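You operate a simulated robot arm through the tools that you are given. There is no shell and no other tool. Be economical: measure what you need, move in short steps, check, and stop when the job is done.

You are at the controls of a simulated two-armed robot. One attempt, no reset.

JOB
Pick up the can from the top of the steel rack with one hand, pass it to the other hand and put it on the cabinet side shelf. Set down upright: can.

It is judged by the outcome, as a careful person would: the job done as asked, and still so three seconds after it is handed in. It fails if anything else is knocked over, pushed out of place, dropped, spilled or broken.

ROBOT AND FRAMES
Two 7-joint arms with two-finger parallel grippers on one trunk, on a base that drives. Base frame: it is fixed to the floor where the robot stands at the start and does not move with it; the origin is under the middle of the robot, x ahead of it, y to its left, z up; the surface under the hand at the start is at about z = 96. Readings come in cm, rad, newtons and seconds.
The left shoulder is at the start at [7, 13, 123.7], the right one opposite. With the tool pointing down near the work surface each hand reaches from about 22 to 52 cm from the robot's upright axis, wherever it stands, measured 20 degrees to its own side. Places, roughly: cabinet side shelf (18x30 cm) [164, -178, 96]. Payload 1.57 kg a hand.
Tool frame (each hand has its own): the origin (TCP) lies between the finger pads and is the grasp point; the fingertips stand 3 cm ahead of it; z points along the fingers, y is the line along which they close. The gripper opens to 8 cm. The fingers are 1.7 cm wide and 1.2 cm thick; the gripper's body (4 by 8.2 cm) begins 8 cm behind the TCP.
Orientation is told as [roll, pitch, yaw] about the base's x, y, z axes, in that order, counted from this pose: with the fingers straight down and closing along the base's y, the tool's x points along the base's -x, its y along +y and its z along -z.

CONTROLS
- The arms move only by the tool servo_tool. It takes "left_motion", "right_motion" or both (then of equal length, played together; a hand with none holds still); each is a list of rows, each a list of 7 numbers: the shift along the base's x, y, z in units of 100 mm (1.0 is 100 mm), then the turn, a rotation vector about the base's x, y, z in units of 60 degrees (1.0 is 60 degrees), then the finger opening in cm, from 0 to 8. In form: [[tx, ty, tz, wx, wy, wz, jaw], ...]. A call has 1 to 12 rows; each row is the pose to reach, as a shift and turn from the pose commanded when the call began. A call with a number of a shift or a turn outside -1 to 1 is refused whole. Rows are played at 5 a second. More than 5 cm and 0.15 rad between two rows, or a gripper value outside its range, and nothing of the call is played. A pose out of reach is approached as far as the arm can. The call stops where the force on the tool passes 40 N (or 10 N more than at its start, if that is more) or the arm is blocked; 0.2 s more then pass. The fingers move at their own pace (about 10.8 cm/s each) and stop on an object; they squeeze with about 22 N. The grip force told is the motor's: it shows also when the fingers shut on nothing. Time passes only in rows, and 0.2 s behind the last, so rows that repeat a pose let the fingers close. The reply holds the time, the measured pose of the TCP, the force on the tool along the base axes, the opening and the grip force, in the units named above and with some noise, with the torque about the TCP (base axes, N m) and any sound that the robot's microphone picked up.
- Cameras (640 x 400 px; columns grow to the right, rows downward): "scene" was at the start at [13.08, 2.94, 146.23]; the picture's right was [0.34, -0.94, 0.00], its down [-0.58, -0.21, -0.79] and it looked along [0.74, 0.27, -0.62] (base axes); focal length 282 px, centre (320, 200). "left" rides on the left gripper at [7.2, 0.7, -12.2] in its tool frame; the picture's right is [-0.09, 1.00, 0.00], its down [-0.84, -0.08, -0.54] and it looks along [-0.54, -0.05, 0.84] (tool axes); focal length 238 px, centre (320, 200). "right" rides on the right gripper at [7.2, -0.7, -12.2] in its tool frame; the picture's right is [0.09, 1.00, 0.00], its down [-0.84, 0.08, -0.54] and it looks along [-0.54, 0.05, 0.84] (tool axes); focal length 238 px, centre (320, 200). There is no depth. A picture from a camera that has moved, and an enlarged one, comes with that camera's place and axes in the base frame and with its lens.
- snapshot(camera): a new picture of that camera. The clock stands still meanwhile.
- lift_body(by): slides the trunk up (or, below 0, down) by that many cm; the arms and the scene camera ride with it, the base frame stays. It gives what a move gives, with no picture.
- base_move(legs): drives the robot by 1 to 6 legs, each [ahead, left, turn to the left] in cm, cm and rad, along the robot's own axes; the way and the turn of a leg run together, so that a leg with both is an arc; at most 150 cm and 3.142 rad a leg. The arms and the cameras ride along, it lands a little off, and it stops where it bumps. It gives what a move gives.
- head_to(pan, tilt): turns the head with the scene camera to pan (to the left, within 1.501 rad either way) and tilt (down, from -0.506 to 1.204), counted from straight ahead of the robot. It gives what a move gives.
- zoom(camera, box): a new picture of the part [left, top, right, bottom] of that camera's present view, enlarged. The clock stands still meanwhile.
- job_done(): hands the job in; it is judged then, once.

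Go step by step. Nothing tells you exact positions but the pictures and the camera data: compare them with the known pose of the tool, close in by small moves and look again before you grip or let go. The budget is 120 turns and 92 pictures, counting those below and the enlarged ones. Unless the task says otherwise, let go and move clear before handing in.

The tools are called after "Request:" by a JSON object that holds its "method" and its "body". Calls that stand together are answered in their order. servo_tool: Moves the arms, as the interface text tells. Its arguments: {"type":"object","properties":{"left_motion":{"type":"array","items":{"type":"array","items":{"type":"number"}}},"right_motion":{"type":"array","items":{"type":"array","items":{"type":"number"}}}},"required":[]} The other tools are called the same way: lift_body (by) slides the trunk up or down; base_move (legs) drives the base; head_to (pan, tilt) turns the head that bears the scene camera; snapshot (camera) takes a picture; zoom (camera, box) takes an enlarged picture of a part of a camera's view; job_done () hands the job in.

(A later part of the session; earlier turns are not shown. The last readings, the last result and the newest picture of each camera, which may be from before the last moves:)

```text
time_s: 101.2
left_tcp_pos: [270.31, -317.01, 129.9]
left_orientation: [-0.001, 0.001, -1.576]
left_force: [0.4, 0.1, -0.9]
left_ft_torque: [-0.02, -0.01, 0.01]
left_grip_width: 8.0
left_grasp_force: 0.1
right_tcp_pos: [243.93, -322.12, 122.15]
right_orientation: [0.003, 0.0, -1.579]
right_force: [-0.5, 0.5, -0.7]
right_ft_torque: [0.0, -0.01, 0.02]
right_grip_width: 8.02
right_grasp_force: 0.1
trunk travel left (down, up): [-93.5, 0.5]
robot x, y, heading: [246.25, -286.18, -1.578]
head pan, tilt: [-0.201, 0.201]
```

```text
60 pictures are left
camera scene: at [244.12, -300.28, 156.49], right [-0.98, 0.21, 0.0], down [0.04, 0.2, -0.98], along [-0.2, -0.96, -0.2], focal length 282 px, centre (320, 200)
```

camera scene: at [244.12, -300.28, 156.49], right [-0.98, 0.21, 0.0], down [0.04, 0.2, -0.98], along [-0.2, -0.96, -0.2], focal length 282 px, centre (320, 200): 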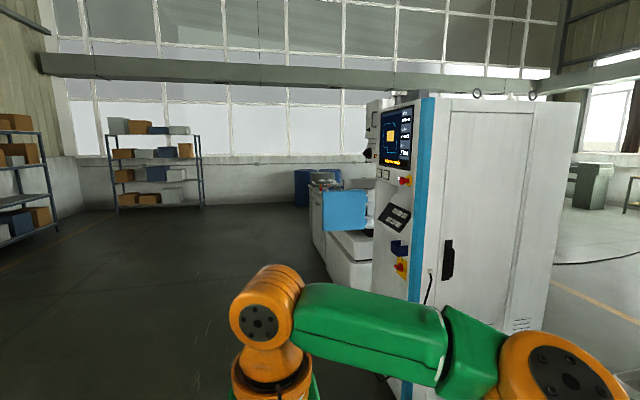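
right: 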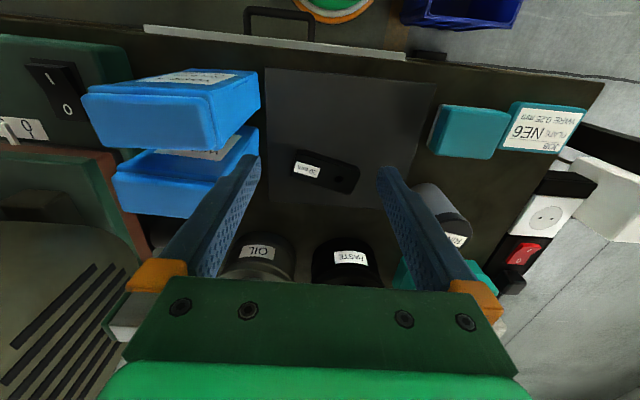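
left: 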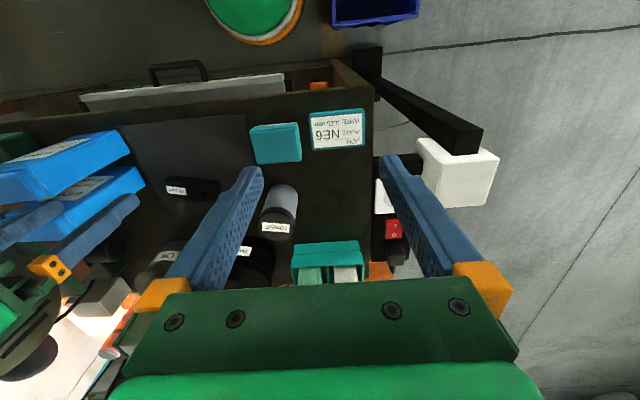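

Not here either. Zooming into the distance on the −x side, where a low rack with boxes and other furniture are visible.

Request:
{"method": "head_to", "body": {"pan": -1.2, "tilt": 0.2}}

Request:
{"method": "zoom", "body": {"camera": "scene", "box": [200, 120, 460, 283]}}

Request:
{"method": "head_to", "body": {"pan": 0.3, "tilt": 0.2}}

Request:
{"method": "zoom", "body": {"camera": "scene", "box": [160, 80, 480, 280]}}

```text
time_s: 102.5
left_tcp_pos: [270.31, -317.08, 129.88]
left_orientation: [0.0, 0.001, -1.576]
left_force: [0.3, -0.8, 0.3]
left_ft_torque: [-0.03, -0.01, 0.01]
left_grip_width: 8.02
left_grasp_force: 0.0
right_tcp_pos: [243.82, -322.12, 122.13]
right_orientation: [0.002, -0.001, -1.578]
right_force: [-0.1, -0.5, 0.6]
right_ft_torque: [-0.01, -0.04, -0.01]
right_grip_width: 8.01
right_grasp_force: 0.1
trunk travel left (down, up): [-93.5, 0.5]
robot x, y, heading: [245.86, -286.0, -1.574]
head pan, tilt: [-1.201, 0.201]
```

```text
2.45 times, centred on (330, 202) of scene
camera zoom: at [237.35, -294.49, 156.49], right [-0.36, 0.93, 0.0], down [0.19, 0.07, -0.98], along [-0.92, -0.35, -0.2], focal length 693 px, centre (296, 196)
```

zoom: 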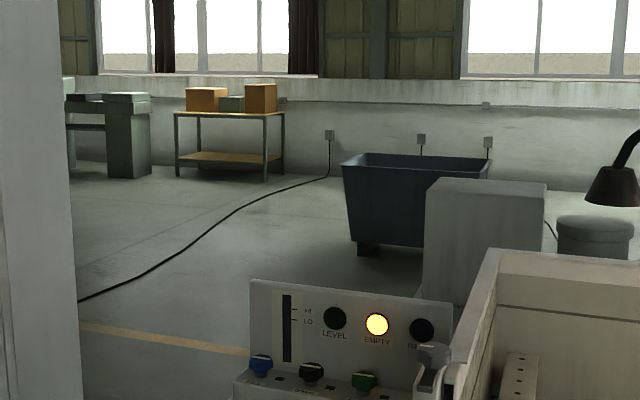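

```text
time_s: 104.1
left_tcp_pos: [270.22, -317.14, 129.89]
left_orientation: [0.001, -0.002, -1.579]
left_force: [0.7, 0.0, -0.1]
left_ft_torque: [0.0, 0.0, -0.01]
left_grip_width: 8.0
left_grasp_force: 0.0
right_tcp_pos: [243.89, -322.16, 122.12]
right_orientation: [0.002, -0.002, -1.579]
right_force: [-1.0, -0.4, 0.6]
right_ft_torque: [0.02, 0.0, 0.0]
right_grip_width: 7.99
right_grasp_force: 0.1
trunk travel left (down, up): [-93.5, 0.5]
robot x, y, heading: [246.18, -286.06, -1.58]
head pan, tilt: [0.3, 0.201]
```

```text
2.00 times, centred on (320, 180) of scene
camera zoom: at [248.74, -300.1, 156.49], right [-0.96, -0.29, 0.0], down [-0.06, 0.19, -0.98], along [0.28, -0.94, -0.2], focal length 565 px, centre (320, 240)
```

zoom: 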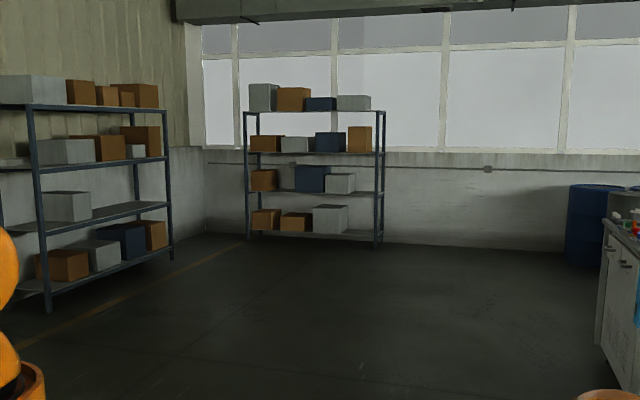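

Zooming closely on the tabletop beside the machine and the grey cylinder-like thing near the machine corner.

Request:
{"method": "head_to", "body": {"pan": -1.1, "tilt": 0.6}}

Request:
{"method": "zoom", "body": {"camera": "scene", "box": [200, 60, 460, 260]}}

```text
time_s: 105.6
left_tcp_pos: [270.24, -317.14, 130.01]
left_orientation: [0.0, 0.001, -1.577]
left_force: [-0.8, -0.3, 0.2]
left_ft_torque: [-0.01, 0.02, 0.0]
left_grip_width: 8.02
left_grasp_force: 0.0
right_tcp_pos: [243.74, -322.22, 122.11]
right_orientation: [0.003, -0.003, -1.577]
right_force: [-0.1, 0.5, 0.6]
right_ft_torque: [-0.01, -0.01, -0.03]
right_grip_width: 7.99
right_grasp_force: 0.2
trunk travel left (down, up): [-93.5, 0.5]
robot x, y, heading: [245.89, -285.99, -1.579]
head pan, tilt: [-1.1, 0.6]
```

```text
2.00 times, centred on (330, 160) of scene
camera zoom: at [238.15, -295.14, 152.82], right [-0.45, 0.89, 0.0], down [0.5, 0.25, -0.83], along [-0.74, -0.37, -0.56], focal length 565 px, centre (300, 280)
```

zoom: 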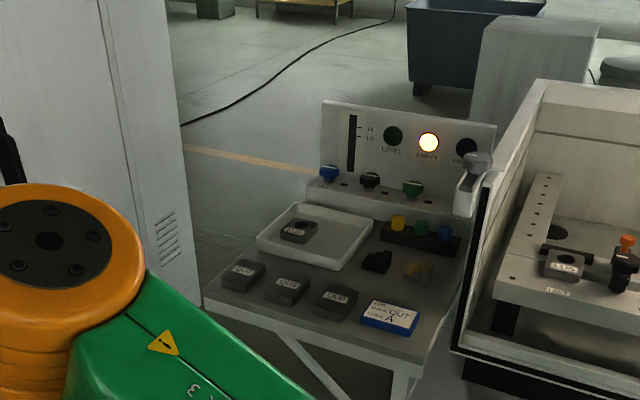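

Still no can. I'll zoom on the item-laden unit beyond the second machine before moving on.

Request:
{"method": "head_to", "body": {"pan": -0.2, "tilt": 0.2}}

Request:
{"method": "zoom", "body": {"camera": "scene", "box": [260, 120, 420, 220]}}

Request:
{"method": "head_to", "body": {"pan": 1.5, "tilt": 0.3}}

Request:
{"method": "snapshot", "body": {"camera": "scene"}}

```text
time_s: 106.8
left_tcp_pos: [270.37, -317.12, 129.94]
left_orientation: [0.0, 0.0, -1.576]
left_force: [0.7, -0.6, 0.0]
left_ft_torque: [0.0, -0.02, -0.02]
left_grip_width: 8.02
left_grasp_force: 0.0
right_tcp_pos: [243.9, -322.18, 122.16]
right_orientation: [0.002, -0.002, -1.578]
right_force: [-0.9, -0.2, -0.8]
right_ft_torque: [0.01, 0.02, -0.02]
right_grip_width: 7.99
right_grasp_force: 0.1
trunk travel left (down, up): [-93.5, 0.5]
robot x, y, heading: [245.98, -286.55, -1.576]
head pan, tilt: [-0.201, 0.201]
```

```text
4.00 times, centred on (340, 170) of scene
camera zoom: at [244.12, -300.28, 156.49], right [-0.98, 0.21, 0.0], down [0.04, 0.2, -0.98], along [-0.2, -0.96, -0.2], focal length 1130 px, centre (240, 320)
```

zoom: 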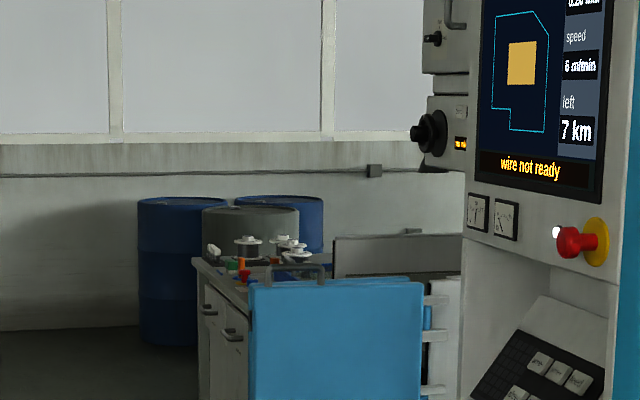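

```text
time_s: 108.5
left_tcp_pos: [270.33, -317.07, 129.88]
left_orientation: [-0.001, -0.001, -1.579]
left_force: [-0.8, -0.4, -0.4]
left_ft_torque: [-0.01, 0.0, -0.02]
left_grip_width: 7.99
left_grasp_force: 0.1
right_tcp_pos: [243.77, -322.2, 122.11]
right_orientation: [0.002, -0.001, -1.577]
right_force: [-0.1, -0.4, -0.4]
right_ft_torque: [-0.01, 0.02, -0.02]
right_grip_width: 8.0
right_grasp_force: 0.1
trunk travel left (down, up): [-93.5, 0.5]
robot x, y, heading: [246.26, -286.0, -1.574]
head pan, tilt: [1.499, 0.3]
```

```text
55 pictures are left
camera scene: at [255.36, -291.92, 155.56], right [-0.08, -1.0, 0.0], down [-0.29, 0.02, -0.96], along [0.95, -0.08, -0.3], focal length 282 px, centre (320, 200)
```

scene: 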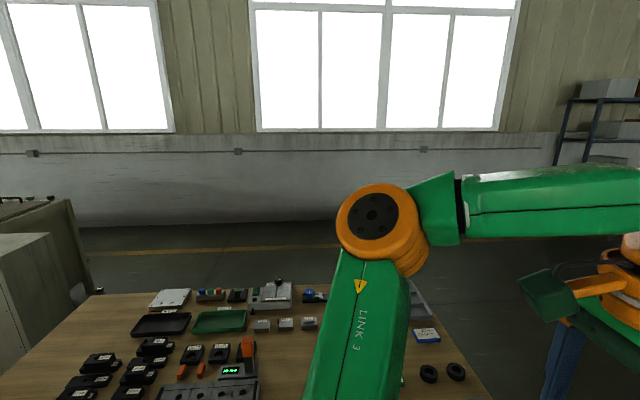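

I'll continue to the end of the aisle and look around the third machine and back toward −x.

Request:
{"method": "base_move", "body": {"legs": [[140, 5, 0]]}}

Request:
{"method": "head_to", "body": {"pan": -1.2, "tilt": 0.3}}

Request:
{"method": "snapshot", "body": {"camera": "scene"}}

Request:
{"method": "head_to", "body": {"pan": 0.6, "tilt": 0.2}}

Request:
{"method": "snapshot", "body": {"camera": "scene"}}

```text
time_s: 115.5
left_tcp_pos: [275.18, -457.53, 129.95]
left_orientation: [-0.001, 0.0, -1.568]
left_force: [0.3, 0.7, -0.3]
left_ft_torque: [0.01, 0.0, -0.03]
left_grip_width: 8.01
left_grasp_force: 0.0
right_tcp_pos: [248.82, -462.98, 122.2]
right_orientation: [0.002, -0.003, -1.57]
right_force: [-0.7, 0.4, 0.3]
right_ft_torque: [0.02, 0.02, -0.01]
right_grip_width: 8.0
right_grasp_force: 0.0
trunk travel left (down, up): [-93.5, 0.5]
robot x, y, heading: [250.68, -426.84, -1.571]
head pan, tilt: [1.499, 0.3]
```

```text
time_s: 117.9
left_tcp_pos: [275.27, -457.69, 129.89]
left_orientation: [0.0, -0.001, -1.569]
left_force: [-0.5, -0.2, 0.4]
left_ft_torque: [0.0, 0.02, 0.01]
left_grip_width: 7.98
left_grasp_force: 0.0
right_tcp_pos: [248.73, -463.04, 122.16]
right_orientation: [0.002, -0.002, -1.568]
right_force: [0.4, -1.0, -0.1]
right_ft_torque: [-0.02, -0.02, -0.02]
right_grip_width: 7.99
right_grasp_force: 0.0
trunk travel left (down, up): [-93.5, 0.5]
robot x, y, heading: [250.66, -427.03, -1.569]
head pan, tilt: [-1.201, 0.3]
```

```text
54 pictures are left
camera scene: at [242.07, -435.43, 155.56], right [-0.36, 0.93, 0.0], down [0.28, 0.11, -0.96], along [-0.89, -0.35, -0.3], focal length 282 px, centre (320, 200)
```

scene: 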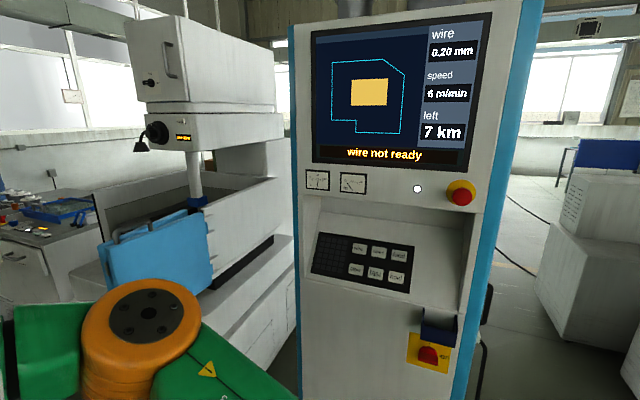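

```text
time_s: 119.7
left_tcp_pos: [275.25, -457.72, 129.83]
left_orientation: [0.0, -0.002, -1.569]
left_force: [-0.3, 0.3, -0.4]
left_ft_torque: [-0.02, 0.01, 0.01]
left_grip_width: 7.99
left_grasp_force: 0.1
right_tcp_pos: [248.84, -462.94, 122.14]
right_orientation: [0.001, -0.003, -1.569]
right_force: [0.2, -0.4, -0.3]
right_ft_torque: [0.0, -0.01, 0.03]
right_grip_width: 8.01
right_grasp_force: 0.0
trunk travel left (down, up): [-93.5, 0.5]
robot x, y, heading: [250.81, -427.32, -1.572]
head pan, tilt: [0.6, 0.201]
```

```text
53 pictures are left
camera scene: at [256.03, -439.72, 156.49], right [-0.82, -0.57, 0.0], down [-0.11, 0.16, -0.98], along [0.55, -0.81, -0.2], focal length 282 px, centre (320, 200)
```

scene: 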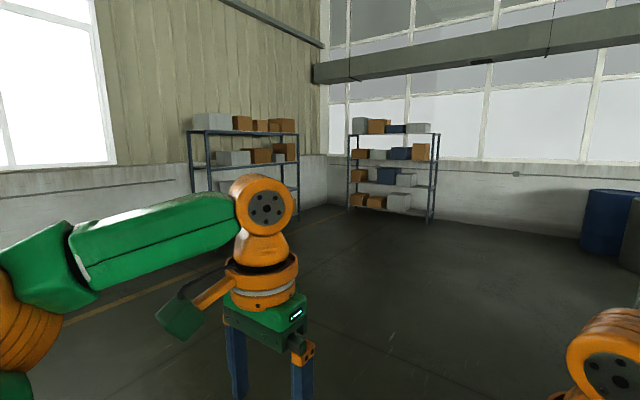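

The far racks are the most literal "steel racks"; I'm closer now, so I'll zoom in on all their shelves.

Request:
{"method": "zoom", "body": {"camera": "scene", "box": [180, 90, 320, 190]}}

Request:
{"method": "zoom", "body": {"camera": "scene", "box": [320, 105, 460, 225]}}

```text
4.00 times, centred on (250, 140) of scene
camera zoom: at [256.03, -439.72, 156.49], right [-0.82, -0.57, 0.0], down [-0.11, 0.16, -0.98], along [0.55, -0.81, -0.2], focal length 1130 px, centre (600, 440)
```

zoom: 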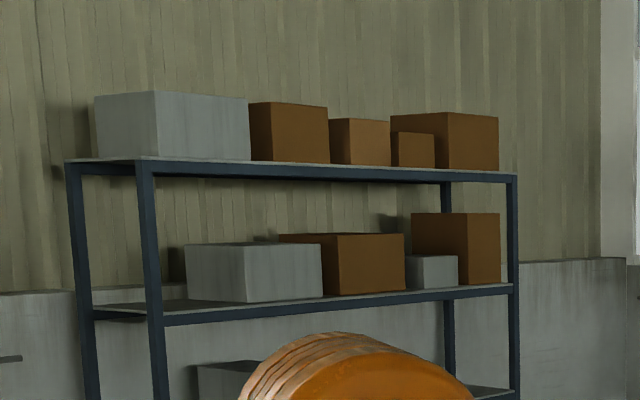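

```text
3.33 times, centred on (390, 165) of scene
camera zoom: at [256.03, -439.72, 156.49], right [-0.82, -0.57, 0.0], down [-0.11, 0.16, -0.98], along [0.55, -0.81, -0.2], focal length 941 px, centre (87, 317)
```

zoom: 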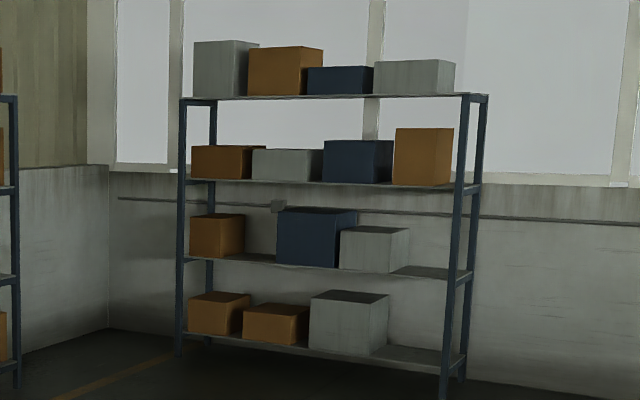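

No can there. I'll back out along the aisle to the open floor, then inspect the frame table, the desk and the bench's far side.

Request:
{"method": "base_move", "body": {"legs": [[-140, 0, 0], [-140, 0, 0], [-140, 0, 0]]}}

Request:
{"method": "head_to", "body": {"pan": 1.5, "tilt": 0.3}}

Request:
{"method": "snapshot", "body": {"camera": "scene"}}

Request:
{"method": "head_to", "body": {"pan": -1.4, "tilt": 0.5}}

Request:
{"method": "snapshot", "body": {"camera": "scene"}}

```text
time_s: 140.0
left_tcp_pos: [275.81, -36.82, 129.9]
left_orientation: [0.0, 0.002, -1.593]
left_force: [-0.5, 0.3, 0.3]
left_ft_torque: [-0.02, 0.01, 0.03]
left_grip_width: 8.01
left_grasp_force: 0.1
right_tcp_pos: [249.28, -41.5, 122.03]
right_orientation: [0.001, -0.001, -1.592]
right_force: [-0.6, 0.3, 0.3]
right_ft_torque: [0.02, -0.02, -0.01]
right_grip_width: 8.0
right_grasp_force: 0.1
trunk travel left (down, up): [-93.5, 0.5]
robot x, y, heading: [252.14, -5.35, -1.592]
head pan, tilt: [0.6, 0.201]
```

```text
time_s: 141.2
left_tcp_pos: [275.86, -36.68, 129.76]
left_orientation: [-0.001, 0.0, -1.591]
left_force: [0.0, 0.1, 0.4]
left_ft_torque: [0.01, 0.03, 0.0]
left_grip_width: 7.98
left_grasp_force: 0.1
right_tcp_pos: [249.36, -41.39, 122.07]
right_orientation: [0.001, -0.004, -1.592]
right_force: [0.0, 0.0, 0.6]
right_ft_torque: [-0.03, 0.0, -0.01]
right_grip_width: 8.0
right_grasp_force: 0.1
trunk travel left (down, up): [-93.5, 0.5]
robot x, y, heading: [252.51, -5.42, -1.594]
head pan, tilt: [1.499, 0.3]
```

```text
50 pictures are left
camera scene: at [261.34, -11.28, 155.56], right [-0.09, -1.0, 0.0], down [-0.29, 0.03, -0.96], along [0.95, -0.09, -0.3], focal length 282 px, centre (320, 200)
```

scene: 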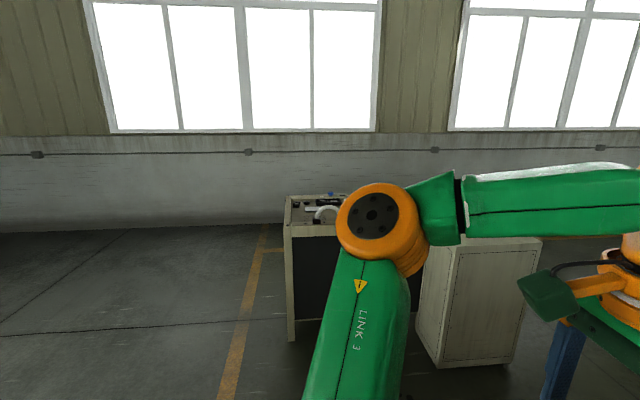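

```text
time_s: 143.7
left_tcp_pos: [275.86, -36.76, 129.94]
left_orientation: [-0.001, 0.001, -1.591]
left_force: [0.4, -0.4, 1.0]
left_ft_torque: [0.02, 0.0, 0.0]
left_grip_width: 8.0
left_grasp_force: 0.0
right_tcp_pos: [249.36, -41.33, 122.04]
right_orientation: [0.002, -0.002, -1.592]
right_force: [-0.1, 0.3, -0.3]
right_ft_torque: [-0.02, 0.01, 0.01]
right_grip_width: 7.98
right_grasp_force: 0.1
trunk travel left (down, up): [-93.5, 0.5]
robot x, y, heading: [252.07, -5.29, -1.589]
head pan, tilt: [-1.4, 0.499]
```

```text
49 pictures are left
camera scene: at [243.06, -11.74, 153.72], right [-0.15, 0.99, 0.0], down [0.47, 0.07, -0.88], along [-0.87, -0.13, -0.48], focal length 282 px, centre (320, 200)
```

scene: 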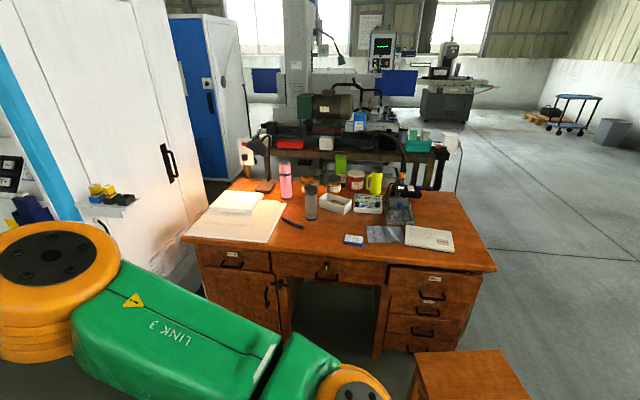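

Zooming onto the desk and the bench behind it.

Request:
{"method": "zoom", "body": {"camera": "scene", "box": [230, 90, 470, 240]}}

Request:
{"method": "zoom", "body": {"camera": "scene", "box": [460, 60, 640, 172]}}

```text
2.67 times, centred on (350, 165) of scene
camera zoom: at [243.06, -11.74, 153.72], right [-0.15, 0.99, 0.0], down [0.47, 0.07, -0.88], along [-0.87, -0.13, -0.48], focal length 753 px, centre (240, 293)
```

zoom: 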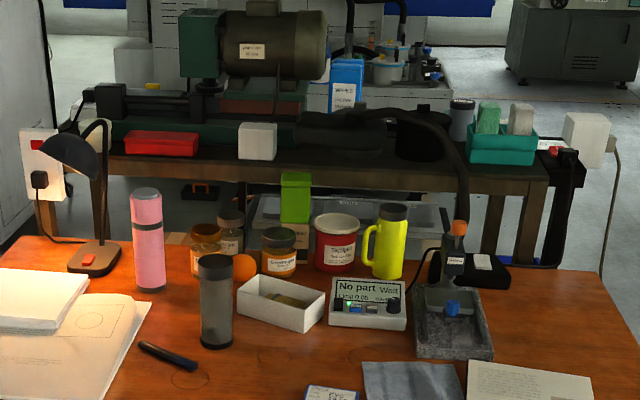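

```text
3.56 times, centred on (550, 116) of scene
camera zoom: at [243.06, -11.74, 153.72], right [-0.15, 0.99, 0.0], down [0.47, 0.07, -0.88], along [-0.87, -0.13, -0.48], focal length 1004 px, centre (-498, 499)
```

zoom: 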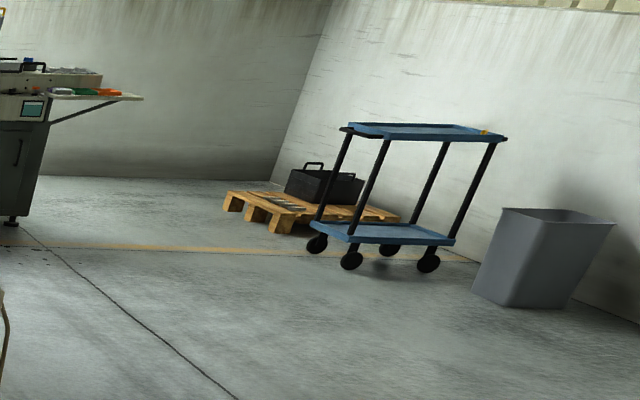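

No can visible here. I'll drive back around the bench to the starting area to inspect the remaining unseen −x/−y region.

Request:
{"method": "base_move", "body": {"legs": [[-122, 0, 0], [0, 0, -1.55], [110, 0, 0], [110, 0, 0], [105, 0, 0]]}}

Request:
{"method": "head_to", "body": {"pan": 0.3, "tilt": 0.25}}

Request:
{"method": "snapshot", "body": {"camera": "scene"}}

```text
time_s: 169.1
left_tcp_pos: [-103.19, 96.7, 130.0]
left_orientation: [-0.001, -0.001, 3.114]
left_force: [0.7, -0.5, -1.2]
left_ft_torque: [0.01, 0.01, 0.03]
left_grip_width: 7.99
left_grasp_force: 0.0
right_tcp_pos: [-107.73, 123.38, 122.21]
right_orientation: [0.003, -0.005, 3.116]
right_force: [-0.5, 0.1, -0.2]
right_ft_torque: [0.01, 0.02, 0.02]
right_grip_width: 7.99
right_grasp_force: 0.0
trunk travel left (down, up): [-93.5, 0.5]
robot x, y, heading: [-72.0, 120.22, 3.114]
head pan, tilt: [-1.4, 0.499]
```

```text
time_s: 170.9
left_tcp_pos: [-103.33, 96.58, 129.87]
left_orientation: [0.001, 0.0, 3.116]
left_force: [0.3, 0.7, -0.9]
left_ft_torque: [0.0, -0.01, 0.0]
left_grip_width: 7.99
left_grasp_force: 0.1
right_tcp_pos: [-107.96, 123.25, 122.05]
right_orientation: [0.001, -0.002, 3.117]
right_force: [0.1, -0.6, 0.4]
right_ft_torque: [0.01, 0.02, 0.01]
right_grip_width: 8.02
right_grasp_force: 0.1
trunk travel left (down, up): [-93.5, 0.5]
robot x, y, heading: [-72.19, 120.24, 3.12]
head pan, tilt: [0.3, 0.25]
```

```text
46 pictures are left
camera scene: at [-86.03, 117.84, 156.03], right [-0.27, 0.96, 0.0], down [0.24, 0.07, -0.97], along [-0.93, -0.26, -0.25], focal length 282 px, centre (320, 200)
```

scene: 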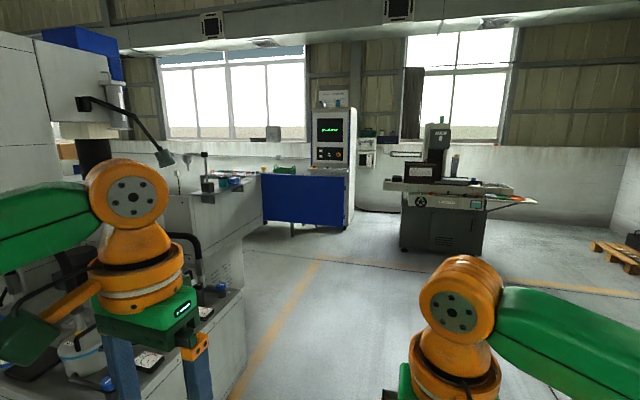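

Nothing rack-like here. I'll go on to the corridor to the right of the start position and look toward −y.

Request:
{"method": "base_move", "body": {"legs": [[0, 0, 1.59], [120, 0, 0], [20, 55, 0], [70, 0, 0]]}}

Request:
{"method": "head_to", "body": {"pan": 0.7, "tilt": 0.3}}

Request:
{"method": "snapshot", "body": {"camera": "scene"}}

Request:
{"method": "head_to", "body": {"pan": 0, "tilt": 0.25}}

Request:
{"method": "snapshot", "body": {"camera": "scene"}}

```text
time_s: 187.2
left_tcp_pos: [9.87, -117.45, 129.93]
left_orientation: [-0.001, -0.003, -1.57]
left_force: [0.4, 0.1, 0.4]
left_ft_torque: [0.0, -0.02, -0.01]
left_grip_width: 7.96
left_grasp_force: 0.0
right_tcp_pos: [-16.56, -122.73, 122.22]
right_orientation: [0.001, -0.003, -1.568]
right_force: [0.4, -0.3, -0.3]
right_ft_torque: [0.01, -0.02, 0.0]
right_grip_width: 8.0
right_grasp_force: 0.0
trunk travel left (down, up): [-93.5, 0.5]
robot x, y, heading: [-14.39, -86.73, -1.571]
head pan, tilt: [0.3, 0.25]
```

```text
time_s: 188.0
left_tcp_pos: [9.83, -117.72, 129.96]
left_orientation: [-0.003, 0.0, -1.569]
left_force: [-0.6, -0.5, 0.6]
left_ft_torque: [0.01, -0.03, 0.0]
left_grip_width: 7.98
left_grasp_force: 0.0
right_tcp_pos: [-16.6, -123.01, 122.18]
right_orientation: [0.002, -0.002, -1.57]
right_force: [-0.1, -0.1, -0.1]
right_ft_torque: [0.01, 0.01, -0.01]
right_grip_width: 8.03
right_grasp_force: 0.0
trunk travel left (down, up): [-93.5, 0.5]
robot x, y, heading: [-14.51, -86.61, -1.568]
head pan, tilt: [0.7, 0.3]
```

```text
45 pictures are left
camera scene: at [-8.56, -99.15, 155.56], right [-0.76, -0.64, 0.0], down [-0.19, 0.23, -0.96], along [0.62, -0.73, -0.3], focal length 282 px, centre (320, 200)
```

scene: 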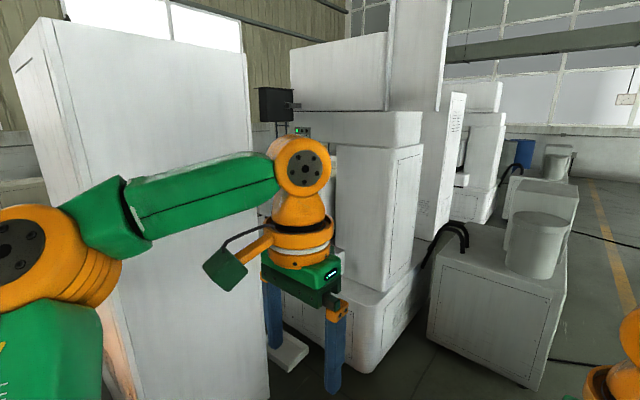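

```text
time_s: 189.1
left_tcp_pos: [9.94, -117.51, 129.96]
left_orientation: [-0.002, -0.001, -1.569]
left_force: [0.1, 0.7, 0.5]
left_ft_torque: [0.02, 0.01, -0.01]
left_grip_width: 8.0
left_grasp_force: 0.1
right_tcp_pos: [-16.55, -123.04, 122.03]
right_orientation: [0.002, -0.002, -1.57]
right_force: [-0.8, -0.1, 0.1]
right_ft_torque: [0.0, 0.01, 0.02]
right_grip_width: 8.01
right_grasp_force: 0.0
trunk travel left (down, up): [-93.5, 0.5]
robot x, y, heading: [-14.71, -86.86, -1.567]
head pan, tilt: [0.0, 0.25]
```

```text
44 pictures are left
camera scene: at [-14.55, -101.31, 156.04], right [-1.0, 0.0, 0.0], down [0.0, 0.25, -0.97], along [0.0, -0.97, -0.25], focal length 282 px, centre (320, 200)
```

scene: 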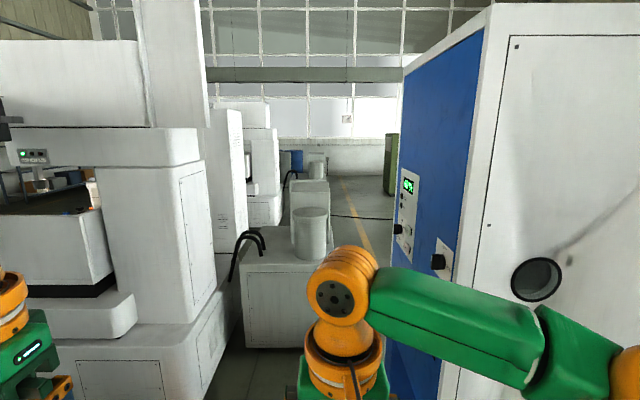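

Next I'll check the bench's right end and its surroundings (pan left, looking down), and the right side.

Request:
{"method": "head_to", "body": {"pan": 1.5, "tilt": 0.6}}

Request:
{"method": "snapshot", "body": {"camera": "scene"}}

Request:
{"method": "head_to", "body": {"pan": -1.2, "tilt": 0.3}}

Request:
{"method": "snapshot", "body": {"camera": "scene"}}

```text
time_s: 190.7
left_tcp_pos: [9.86, -117.56, 130.01]
left_orientation: [-0.002, 0.001, -1.569]
left_force: [0.1, 1.4, -0.2]
left_ft_torque: [-0.03, 0.01, 0.01]
left_grip_width: 8.02
left_grasp_force: 0.0
right_tcp_pos: [-16.51, -123.08, 122.04]
right_orientation: [0.001, 0.0, -1.569]
right_force: [0.3, 0.4, 0.3]
right_ft_torque: [0.0, 0.04, 0.0]
right_grip_width: 8.0
right_grasp_force: 0.1
trunk travel left (down, up): [-93.5, 0.5]
robot x, y, heading: [-14.68, -86.88, -1.571]
head pan, tilt: [1.499, 0.6]
```

```text
43 pictures are left
camera scene: at [-5.76, -92.62, 152.81], right [-0.07, -1.0, 0.0], down [-0.56, 0.04, -0.83], along [0.82, -0.06, -0.56], focal length 282 px, centre (320, 200)
```

scene: 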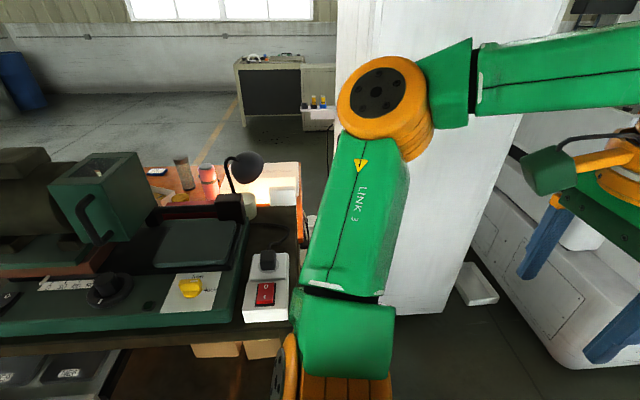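

```text
time_s: 193.1
left_tcp_pos: [9.85, -117.66, 129.8]
left_orientation: [-0.002, 0.0, -1.569]
left_force: [-0.2, -0.6, -0.1]
left_ft_torque: [0.0, 0.02, -0.01]
left_grip_width: 8.01
left_grasp_force: 0.3
right_tcp_pos: [-16.59, -123.04, 122.19]
right_orientation: [0.003, -0.003, -1.57]
right_force: [0.1, -0.2, -0.4]
right_ft_torque: [0.01, -0.02, 0.01]
right_grip_width: 8.02
right_grasp_force: 0.1
trunk travel left (down, up): [-93.5, 0.5]
robot x, y, heading: [-14.71, -87.06, -1.564]
head pan, tilt: [-1.201, 0.3]
```

```text
42 pictures are left
camera scene: at [-23.28, -95.39, 155.56], right [-0.36, 0.93, 0.0], down [0.28, 0.11, -0.96], along [-0.89, -0.35, -0.3], focal length 282 px, centre (320, 200)
```

scene: 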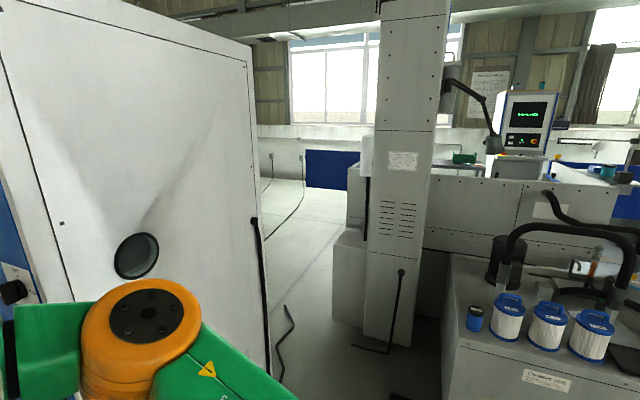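

There is a small blue can-like cylinder next to the white filters on the steel unit behind the start position. Zooming in.

Request:
{"method": "zoom", "body": {"camera": "scene", "box": [440, 260, 640, 400]}}

Request:
{"method": "zoom", "body": {"camera": "scene", "box": [480, 170, 640, 290]}}

```text
2.86 times, centred on (540, 330) of scene
camera zoom: at [-23.28, -95.39, 155.56], right [-0.36, 0.93, 0.0], down [0.28, 0.11, -0.96], along [-0.89, -0.35, -0.3], focal length 807 px, centre (-309, -171)
```

zoom: 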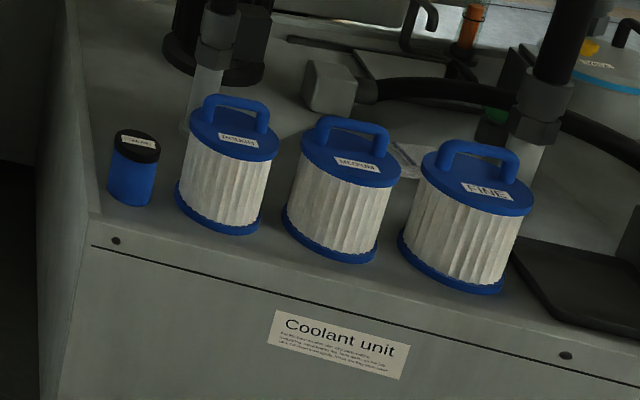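

```text
3.33 times, centred on (560, 230) of scene
camera zoom: at [-23.28, -95.39, 155.56], right [-0.36, 0.93, 0.0], down [0.28, 0.11, -0.96], along [-0.89, -0.35, -0.3], focal length 941 px, centre (-480, 100)
```

zoom: 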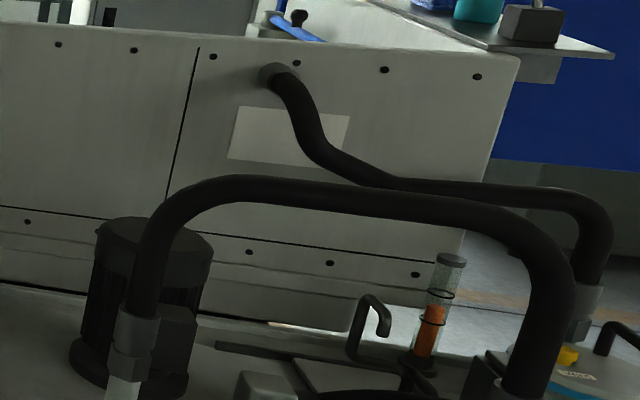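

That's labelled "Coolant unit", not a rack. I'll go look behind the milling machine from the open floor on its far side.

Request:
{"method": "base_move", "body": {"legs": [[-70, 0, 0], [-20, -57, 0], [-150, 0, 0], [0, -130, 0]]}}

Request:
{"method": "head_to", "body": {"pan": 0, "tilt": 0.25}}

Request:
{"method": "snapshot", "body": {"camera": "scene"}}

Request:
{"method": "head_to", "body": {"pan": -1.0, "tilt": 0.25}}

Request:
{"method": "snapshot", "body": {"camera": "scene"}}

```text
time_s: 213.2
left_tcp_pos: [-178.46, 121.5, 129.95]
left_orientation: [-0.002, -0.001, -1.53]
left_force: [0.6, -0.3, -0.2]
left_ft_torque: [0.02, 0.03, -0.02]
left_grip_width: 8.0
left_grasp_force: 0.1
right_tcp_pos: [-204.52, 115.0, 122.07]
right_orientation: [0.001, -0.003, -1.53]
right_force: [-0.7, 0.8, 0.4]
right_ft_torque: [-0.02, 0.01, 0.01]
right_grip_width: 7.99
right_grasp_force: 0.0
trunk travel left (down, up): [-93.5, 0.5]
robot x, y, heading: [-203.97, 151.09, -1.539]
head pan, tilt: [-1.201, 0.3]
```

```text
time_s: 214.6
left_tcp_pos: [-178.44, 121.3, 129.77]
left_orientation: [-0.002, -0.001, -1.531]
left_force: [-0.6, -0.2, 0.0]
left_ft_torque: [0.05, 0.01, 0.0]
left_grip_width: 7.99
left_grasp_force: 0.1
right_tcp_pos: [-204.74, 115.07, 122.09]
right_orientation: [0.002, -0.001, -1.531]
right_force: [-0.1, 0.4, 0.4]
right_ft_torque: [-0.01, -0.01, -0.01]
right_grip_width: 8.0
right_grasp_force: 0.1
trunk travel left (down, up): [-93.5, 0.5]
robot x, y, heading: [-204.13, 150.74, -1.532]
head pan, tilt: [0.0, 0.25]
```

```text
39 pictures are left
camera scene: at [-203.52, 136.73, 156.03], right [-1.0, -0.04, 0.0], down [-0.01, 0.25, -0.97], along [0.04, -0.97, -0.25], focal length 282 px, centre (320, 200)
```

scene: 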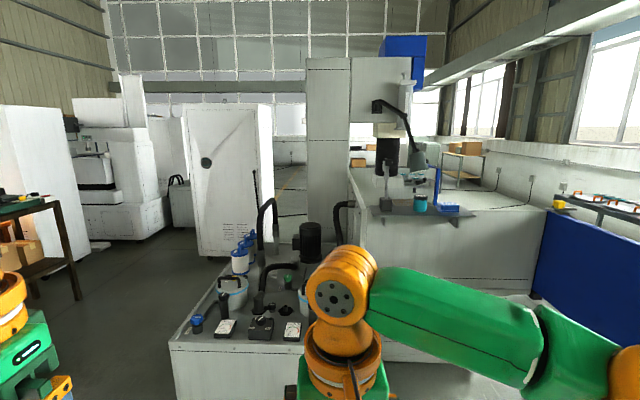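

```text
time_s: 215.9
left_tcp_pos: [-178.43, 121.35, 129.83]
left_orientation: [-0.001, 0.0, -1.531]
left_force: [-0.1, -0.1, 0.5]
left_ft_torque: [0.01, 0.01, 0.0]
left_grip_width: 8.03
left_grasp_force: 0.1
right_tcp_pos: [-204.67, 114.91, 122.04]
right_orientation: [0.004, -0.002, -1.531]
right_force: [-1.0, 0.8, -0.9]
right_ft_torque: [-0.05, -0.03, -0.03]
right_grip_width: 8.03
right_grasp_force: 0.1
trunk travel left (down, up): [-93.5, 0.5]
robot x, y, heading: [-204.07, 150.91, -1.538]
head pan, tilt: [-1.0, 0.25]
```

```text
38 pictures are left
camera scene: at [-211.53, 140.71, 156.04], right [-0.57, 0.82, 0.0], down [0.2, 0.14, -0.97], along [-0.79, -0.56, -0.25], focal length 282 px, centre (320, 200)
```

scene: 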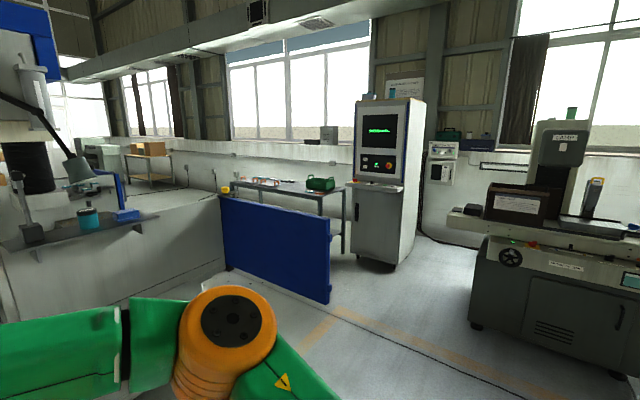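

Behind the blue panel is a grey steel frame with a yellow cylinder and other things on top. Zooming in.

Request:
{"method": "zoom", "body": {"camera": "scene", "box": [200, 150, 360, 250]}}

Request:
{"method": "zoom", "body": {"camera": "scene", "box": [0, 140, 240, 290]}}

```text
4.00 times, centred on (280, 200) of scene
camera zoom: at [-211.53, 140.71, 156.04], right [-0.57, 0.82, 0.0], down [0.2, 0.14, -0.97], along [-0.79, -0.56, -0.25], focal length 1130 px, centre (480, 200)
```

zoom: 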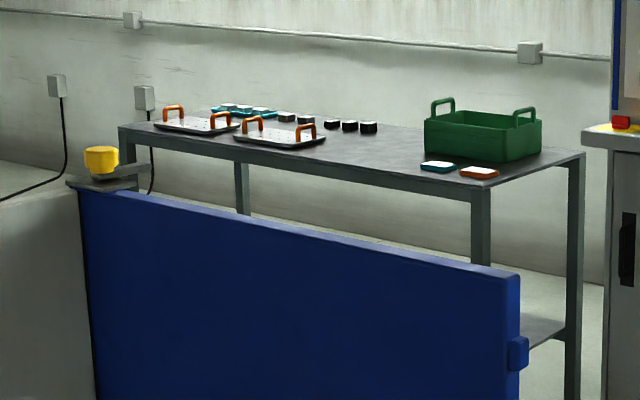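

```text
2.67 times, centred on (120, 215) of scene
camera zoom: at [-211.53, 140.71, 156.04], right [-0.57, 0.82, 0.0], down [0.2, 0.14, -0.97], along [-0.79, -0.56, -0.25], focal length 753 px, centre (853, 160)
```

zoom: 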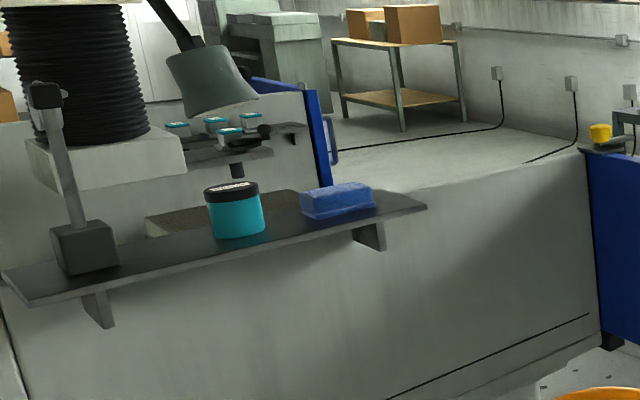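

Let me zoom on the rack with boxes in the far corner, and on the area behind the EDM head.

Request:
{"method": "head_to", "body": {"pan": -0.5, "tilt": 0.25}}

Request:
{"method": "zoom", "body": {"camera": "scene", "box": [200, 110, 360, 210]}}

```text
time_s: 216.8
left_tcp_pos: [-178.42, 121.28, 129.85]
left_orientation: [-0.001, 0.001, -1.533]
left_force: [0.4, 0.3, -1.1]
left_ft_torque: [-0.01, -0.03, -0.04]
left_grip_width: 8.02
left_grasp_force: 0.0
right_tcp_pos: [-204.61, 114.87, 122.1]
right_orientation: [0.003, -0.002, -1.53]
right_force: [0.7, 0.2, -0.8]
right_ft_torque: [-0.02, 0.0, -0.01]
right_grip_width: 8.0
right_grasp_force: 0.0
trunk travel left (down, up): [-93.5, 0.5]
robot x, y, heading: [-204.33, 150.92, -1.531]
head pan, tilt: [-0.499, 0.25]
```

```text
4.00 times, centred on (280, 160) of scene
camera zoom: at [-208.04, 137.7, 156.04], right [-0.9, 0.44, 0.0], down [0.11, 0.22, -0.97], along [-0.43, -0.87, -0.25], focal length 1130 px, centre (480, 360)
```

zoom: 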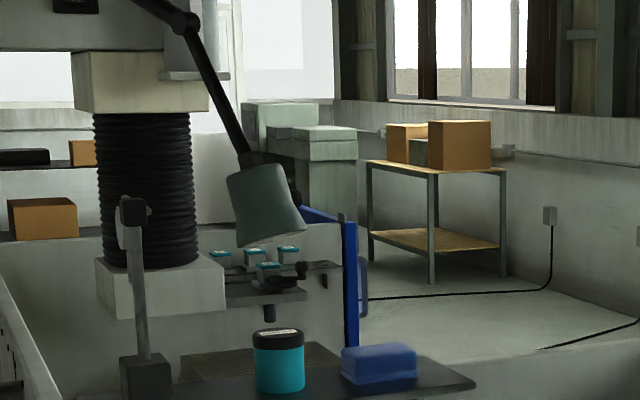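

At the left edge there's another dark shelf unit with boxes, previously hidden behind the blue cabinet. Zooming there.

Request:
{"method": "zoom", "body": {"camera": "scene", "box": [140, 110, 240, 210]}}

```text
4.00 times, centred on (190, 160) of scene
camera zoom: at [-208.04, 137.7, 156.04], right [-0.9, 0.44, 0.0], down [0.11, 0.22, -0.97], along [-0.43, -0.87, -0.25], focal length 1130 px, centre (840, 360)
```

zoom: 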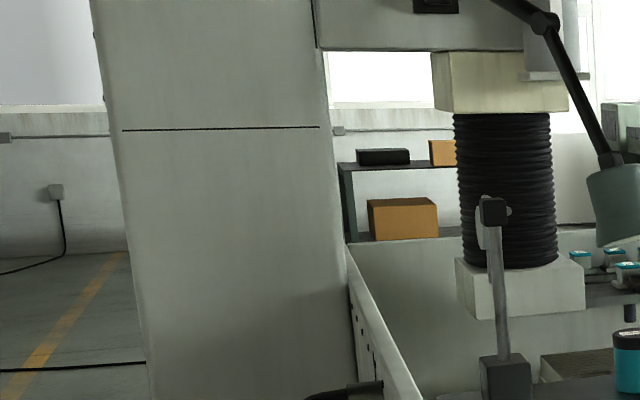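

A steel rack seems to stand behind the EDM machine, roughly at (-240,-280). I'll drive to the gap between the blue cabinet and that machine to look at it.

Request:
{"method": "base_move", "body": {"legs": [[0, 0, -0.035], [0, 132, 0], [150, 0, 0], [95, -10, 0]]}}

Request:
{"method": "head_to", "body": {"pan": -0.7, "tilt": 0.35}}

Request:
{"method": "snapshot", "body": {"camera": "scene"}}

```text
time_s: 235.3
left_tcp_pos: [-62.23, -123.23, 130.02]
left_orientation: [-0.002, 0.0, -1.59]
left_force: [0.7, 0.5, -0.2]
left_ft_torque: [0.01, 0.04, 0.01]
left_grip_width: 7.98
left_grasp_force: 0.1
right_tcp_pos: [-88.66, -127.97, 122.08]
right_orientation: [0.002, -0.003, -1.591]
right_force: [0.2, -0.6, 0.2]
right_ft_torque: [-0.01, -0.02, -0.02]
right_grip_width: 8.0
right_grasp_force: 0.0
trunk travel left (down, up): [-93.5, 0.5]
robot x, y, heading: [-86.16, -91.77, -1.586]
head pan, tilt: [-0.499, 0.25]
```

```text
time_s: 236.0
left_tcp_pos: [-62.2, -123.27, 130.01]
left_orientation: [-0.001, 0.0, -1.591]
left_force: [0.8, -0.8, -0.3]
left_ft_torque: [0.0, 0.01, 0.02]
left_grip_width: 8.02
left_grasp_force: 0.0
right_tcp_pos: [-88.78, -128.16, 122.19]
right_orientation: [0.002, -0.002, -1.592]
right_force: [0.7, -0.7, 0.4]
right_ft_torque: [-0.01, 0.02, -0.01]
right_grip_width: 8.0
right_grasp_force: 0.0
trunk travel left (down, up): [-93.5, 0.5]
robot x, y, heading: [-85.54, -92.07, -1.595]
head pan, tilt: [-0.7, 0.351]
```

```text
33 pictures are left
camera scene: at [-92.26, -104.12, 155.1], right [-0.75, 0.66, 0.0], down [0.23, 0.26, -0.94], along [-0.62, -0.71, -0.34], focal length 282 px, centre (320, 200)
```

scene: 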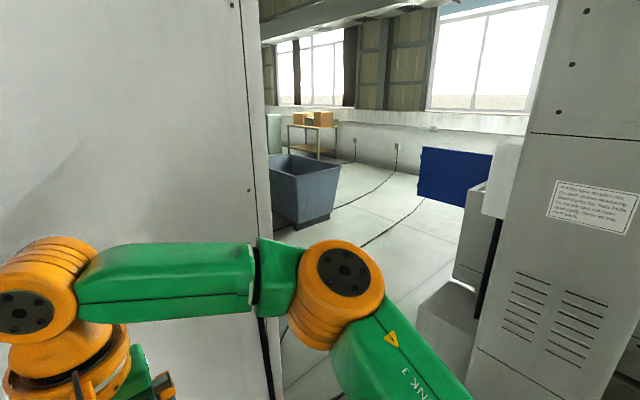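

The remaining racks only hold cardboard boxes, so the start bench (dark top plus lower shelf with bins) deserves a closer look: there's a grey can with a dark lid on it. I'll go back to the start and read labels.

Request:
{"method": "base_move", "body": {"legs": [[-92, 0, 0], [0, 0, 1.59], [60, 0, 0]]}}

Request:
{"method": "head_to", "body": {"pan": 0.1, "tilt": 0.65}}

Request:
{"method": "snapshot", "body": {"camera": "scene"}}

```text
time_s: 247.8
left_tcp_pos: [8.95, 24.48, 129.96]
left_orientation: [-0.002, -0.002, -0.031]
left_force: [0.0, 1.3, -0.1]
left_ft_torque: [0.01, -0.01, 0.04]
left_grip_width: 8.0
left_grasp_force: 0.0
right_tcp_pos: [13.38, -2.07, 122.19]
right_orientation: [0.002, -0.004, -0.03]
right_force: [0.0, -0.6, 0.0]
right_ft_torque: [-0.01, 0.02, 0.0]
right_grip_width: 7.99
right_grasp_force: 0.1
trunk travel left (down, up): [-93.5, 0.5]
robot x, y, heading: [-22.38, 0.54, -0.028]
head pan, tilt: [-0.7, 0.351]
```

```text
time_s: 248.9
left_tcp_pos: [9.16, 24.36, 129.88]
left_orientation: [-0.002, 0.001, -0.03]
left_force: [0.3, 0.0, 0.4]
left_ft_torque: [-0.01, 0.05, 0.02]
left_grip_width: 8.01
left_grasp_force: 0.1
right_tcp_pos: [13.45, -2.3, 122.13]
right_orientation: [0.001, -0.002, -0.029]
right_force: [0.6, -0.9, -0.5]
right_ft_torque: [-0.01, 0.0, -0.04]
right_grip_width: 8.02
right_grasp_force: 0.1
trunk travel left (down, up): [-93.5, 0.5]
robot x, y, heading: [-22.62, 0.82, -0.034]
head pan, tilt: [0.099, 0.649]
```

```text
32 pictures are left
camera scene: at [-8.79, 1.38, 152.39], right [0.07, -1.0, 0.0], down [-0.6, -0.04, -0.8], along [0.79, 0.05, -0.6], focal length 282 px, centre (320, 200)
```

scene: 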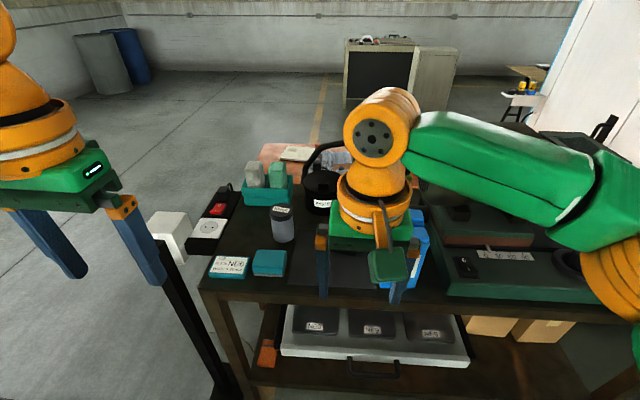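

Zooming on the bench objects to read labels.

Request:
{"method": "zoom", "body": {"camera": "scene", "box": [200, 140, 360, 290]}}

Request:
{"method": "snapshot", "body": {"camera": "left"}}

```text
2.67 times, centred on (280, 215) of scene
camera zoom: at [-8.79, 1.38, 152.39], right [0.07, -1.0, 0.0], down [-0.6, -0.04, -0.8], along [0.79, 0.05, -0.6], focal length 753 px, centre (427, 160)
```

zoom: 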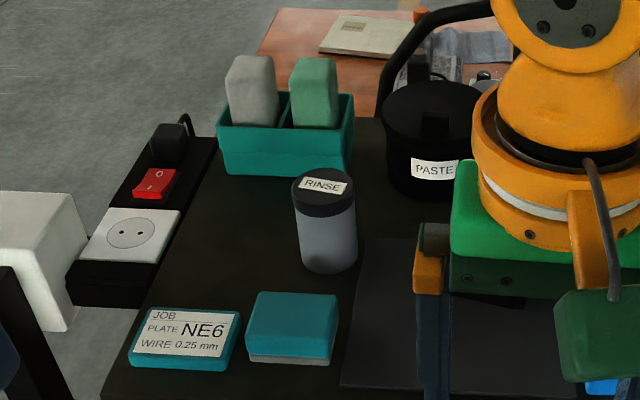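

```text
30 pictures are left
camera left: at [1.9, 25.38, 142.18], right [0.12, 0.99, 0.0], down [0.83, -0.1, 0.54], along [0.54, -0.07, -0.84], focal length 238 px, centre (320, 200)
```

left: 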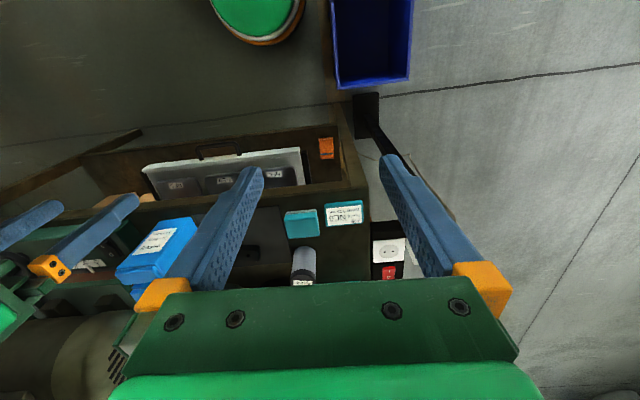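

The bench jars are RINSE/PASTE/OIL on a work bench, so not a rack. The one unit I haven't seen properly is the dark rack far behind the gap; I'll position the robot so the head can look through the gap.

Request:
{"method": "base_move", "body": {"legs": [[-40, 0, 0], [0, 0, -1.54], [85, 0, 0], [27, -50, 0], [0, 0, -0.7]]}}

Request:
{"method": "head_to", "body": {"pan": 0.5, "tilt": 0.2}}

Request:
{"method": "snapshot", "body": {"camera": "scene"}}

```text
time_s: 264.0
left_tcp_pos: [-113.59, -149.84, 129.93]
left_orientation: [-0.001, 0.0, -2.271]
left_force: [0.4, 0.1, -0.2]
left_ft_torque: [0.02, 0.03, 0.04]
left_grip_width: 8.02
left_grasp_force: 0.1
right_tcp_pos: [-137.19, -136.91, 122.14]
right_orientation: [0.0, 0.0, -2.271]
right_force: [-0.1, 0.3, 0.6]
right_ft_torque: [0.0, 0.0, 0.03]
right_grip_width: 8.0
right_grasp_force: 0.0
trunk travel left (down, up): [-93.5, 0.5]
robot x, y, heading: [-112.06, -110.55, -2.271]
head pan, tilt: [0.099, 0.649]
```

```text
time_s: 264.9
left_tcp_pos: [-113.61, -149.8, 129.97]
left_orientation: [-0.001, 0.0, -2.27]
left_force: [-0.8, -0.3, -0.1]
left_ft_torque: [-0.01, 0.03, 0.0]
left_grip_width: 8.02
left_grasp_force: 0.1
right_tcp_pos: [-137.16, -136.7, 122.22]
right_orientation: [0.002, -0.003, -2.272]
right_force: [0.0, -0.1, 0.1]
right_ft_torque: [0.04, -0.02, 0.01]
right_grip_width: 7.99
right_grasp_force: 0.1
trunk travel left (down, up): [-93.5, 0.5]
robot x, y, heading: [-112.46, -110.5, -2.274]
head pan, tilt: [0.499, 0.201]
```

```text
29 pictures are left
camera scene: at [-117.6, -123.49, 156.48], right [-0.98, 0.2, 0.0], down [0.04, 0.2, -0.98], along [-0.2, -0.96, -0.2], focal length 282 px, centre (320, 200)
```

scene: 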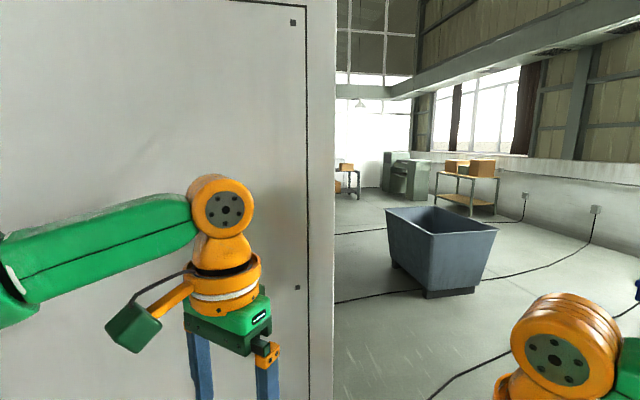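

I can now see part of the dark rack beside the cabinet edge. Zooming.

Request:
{"method": "zoom", "body": {"camera": "scene", "box": [330, 145, 430, 207]}}

```text
6.40 times, centred on (380, 176) of scene
camera zoom: at [-117.6, -123.49, 156.48], right [-0.98, 0.2, 0.0], down [0.04, 0.2, -0.98], along [-0.2, -0.96, -0.2], focal length 1807 px, centre (-64, 354)
```

zoom: 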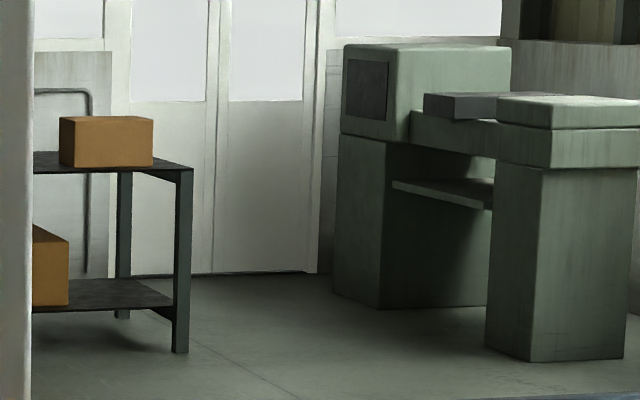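

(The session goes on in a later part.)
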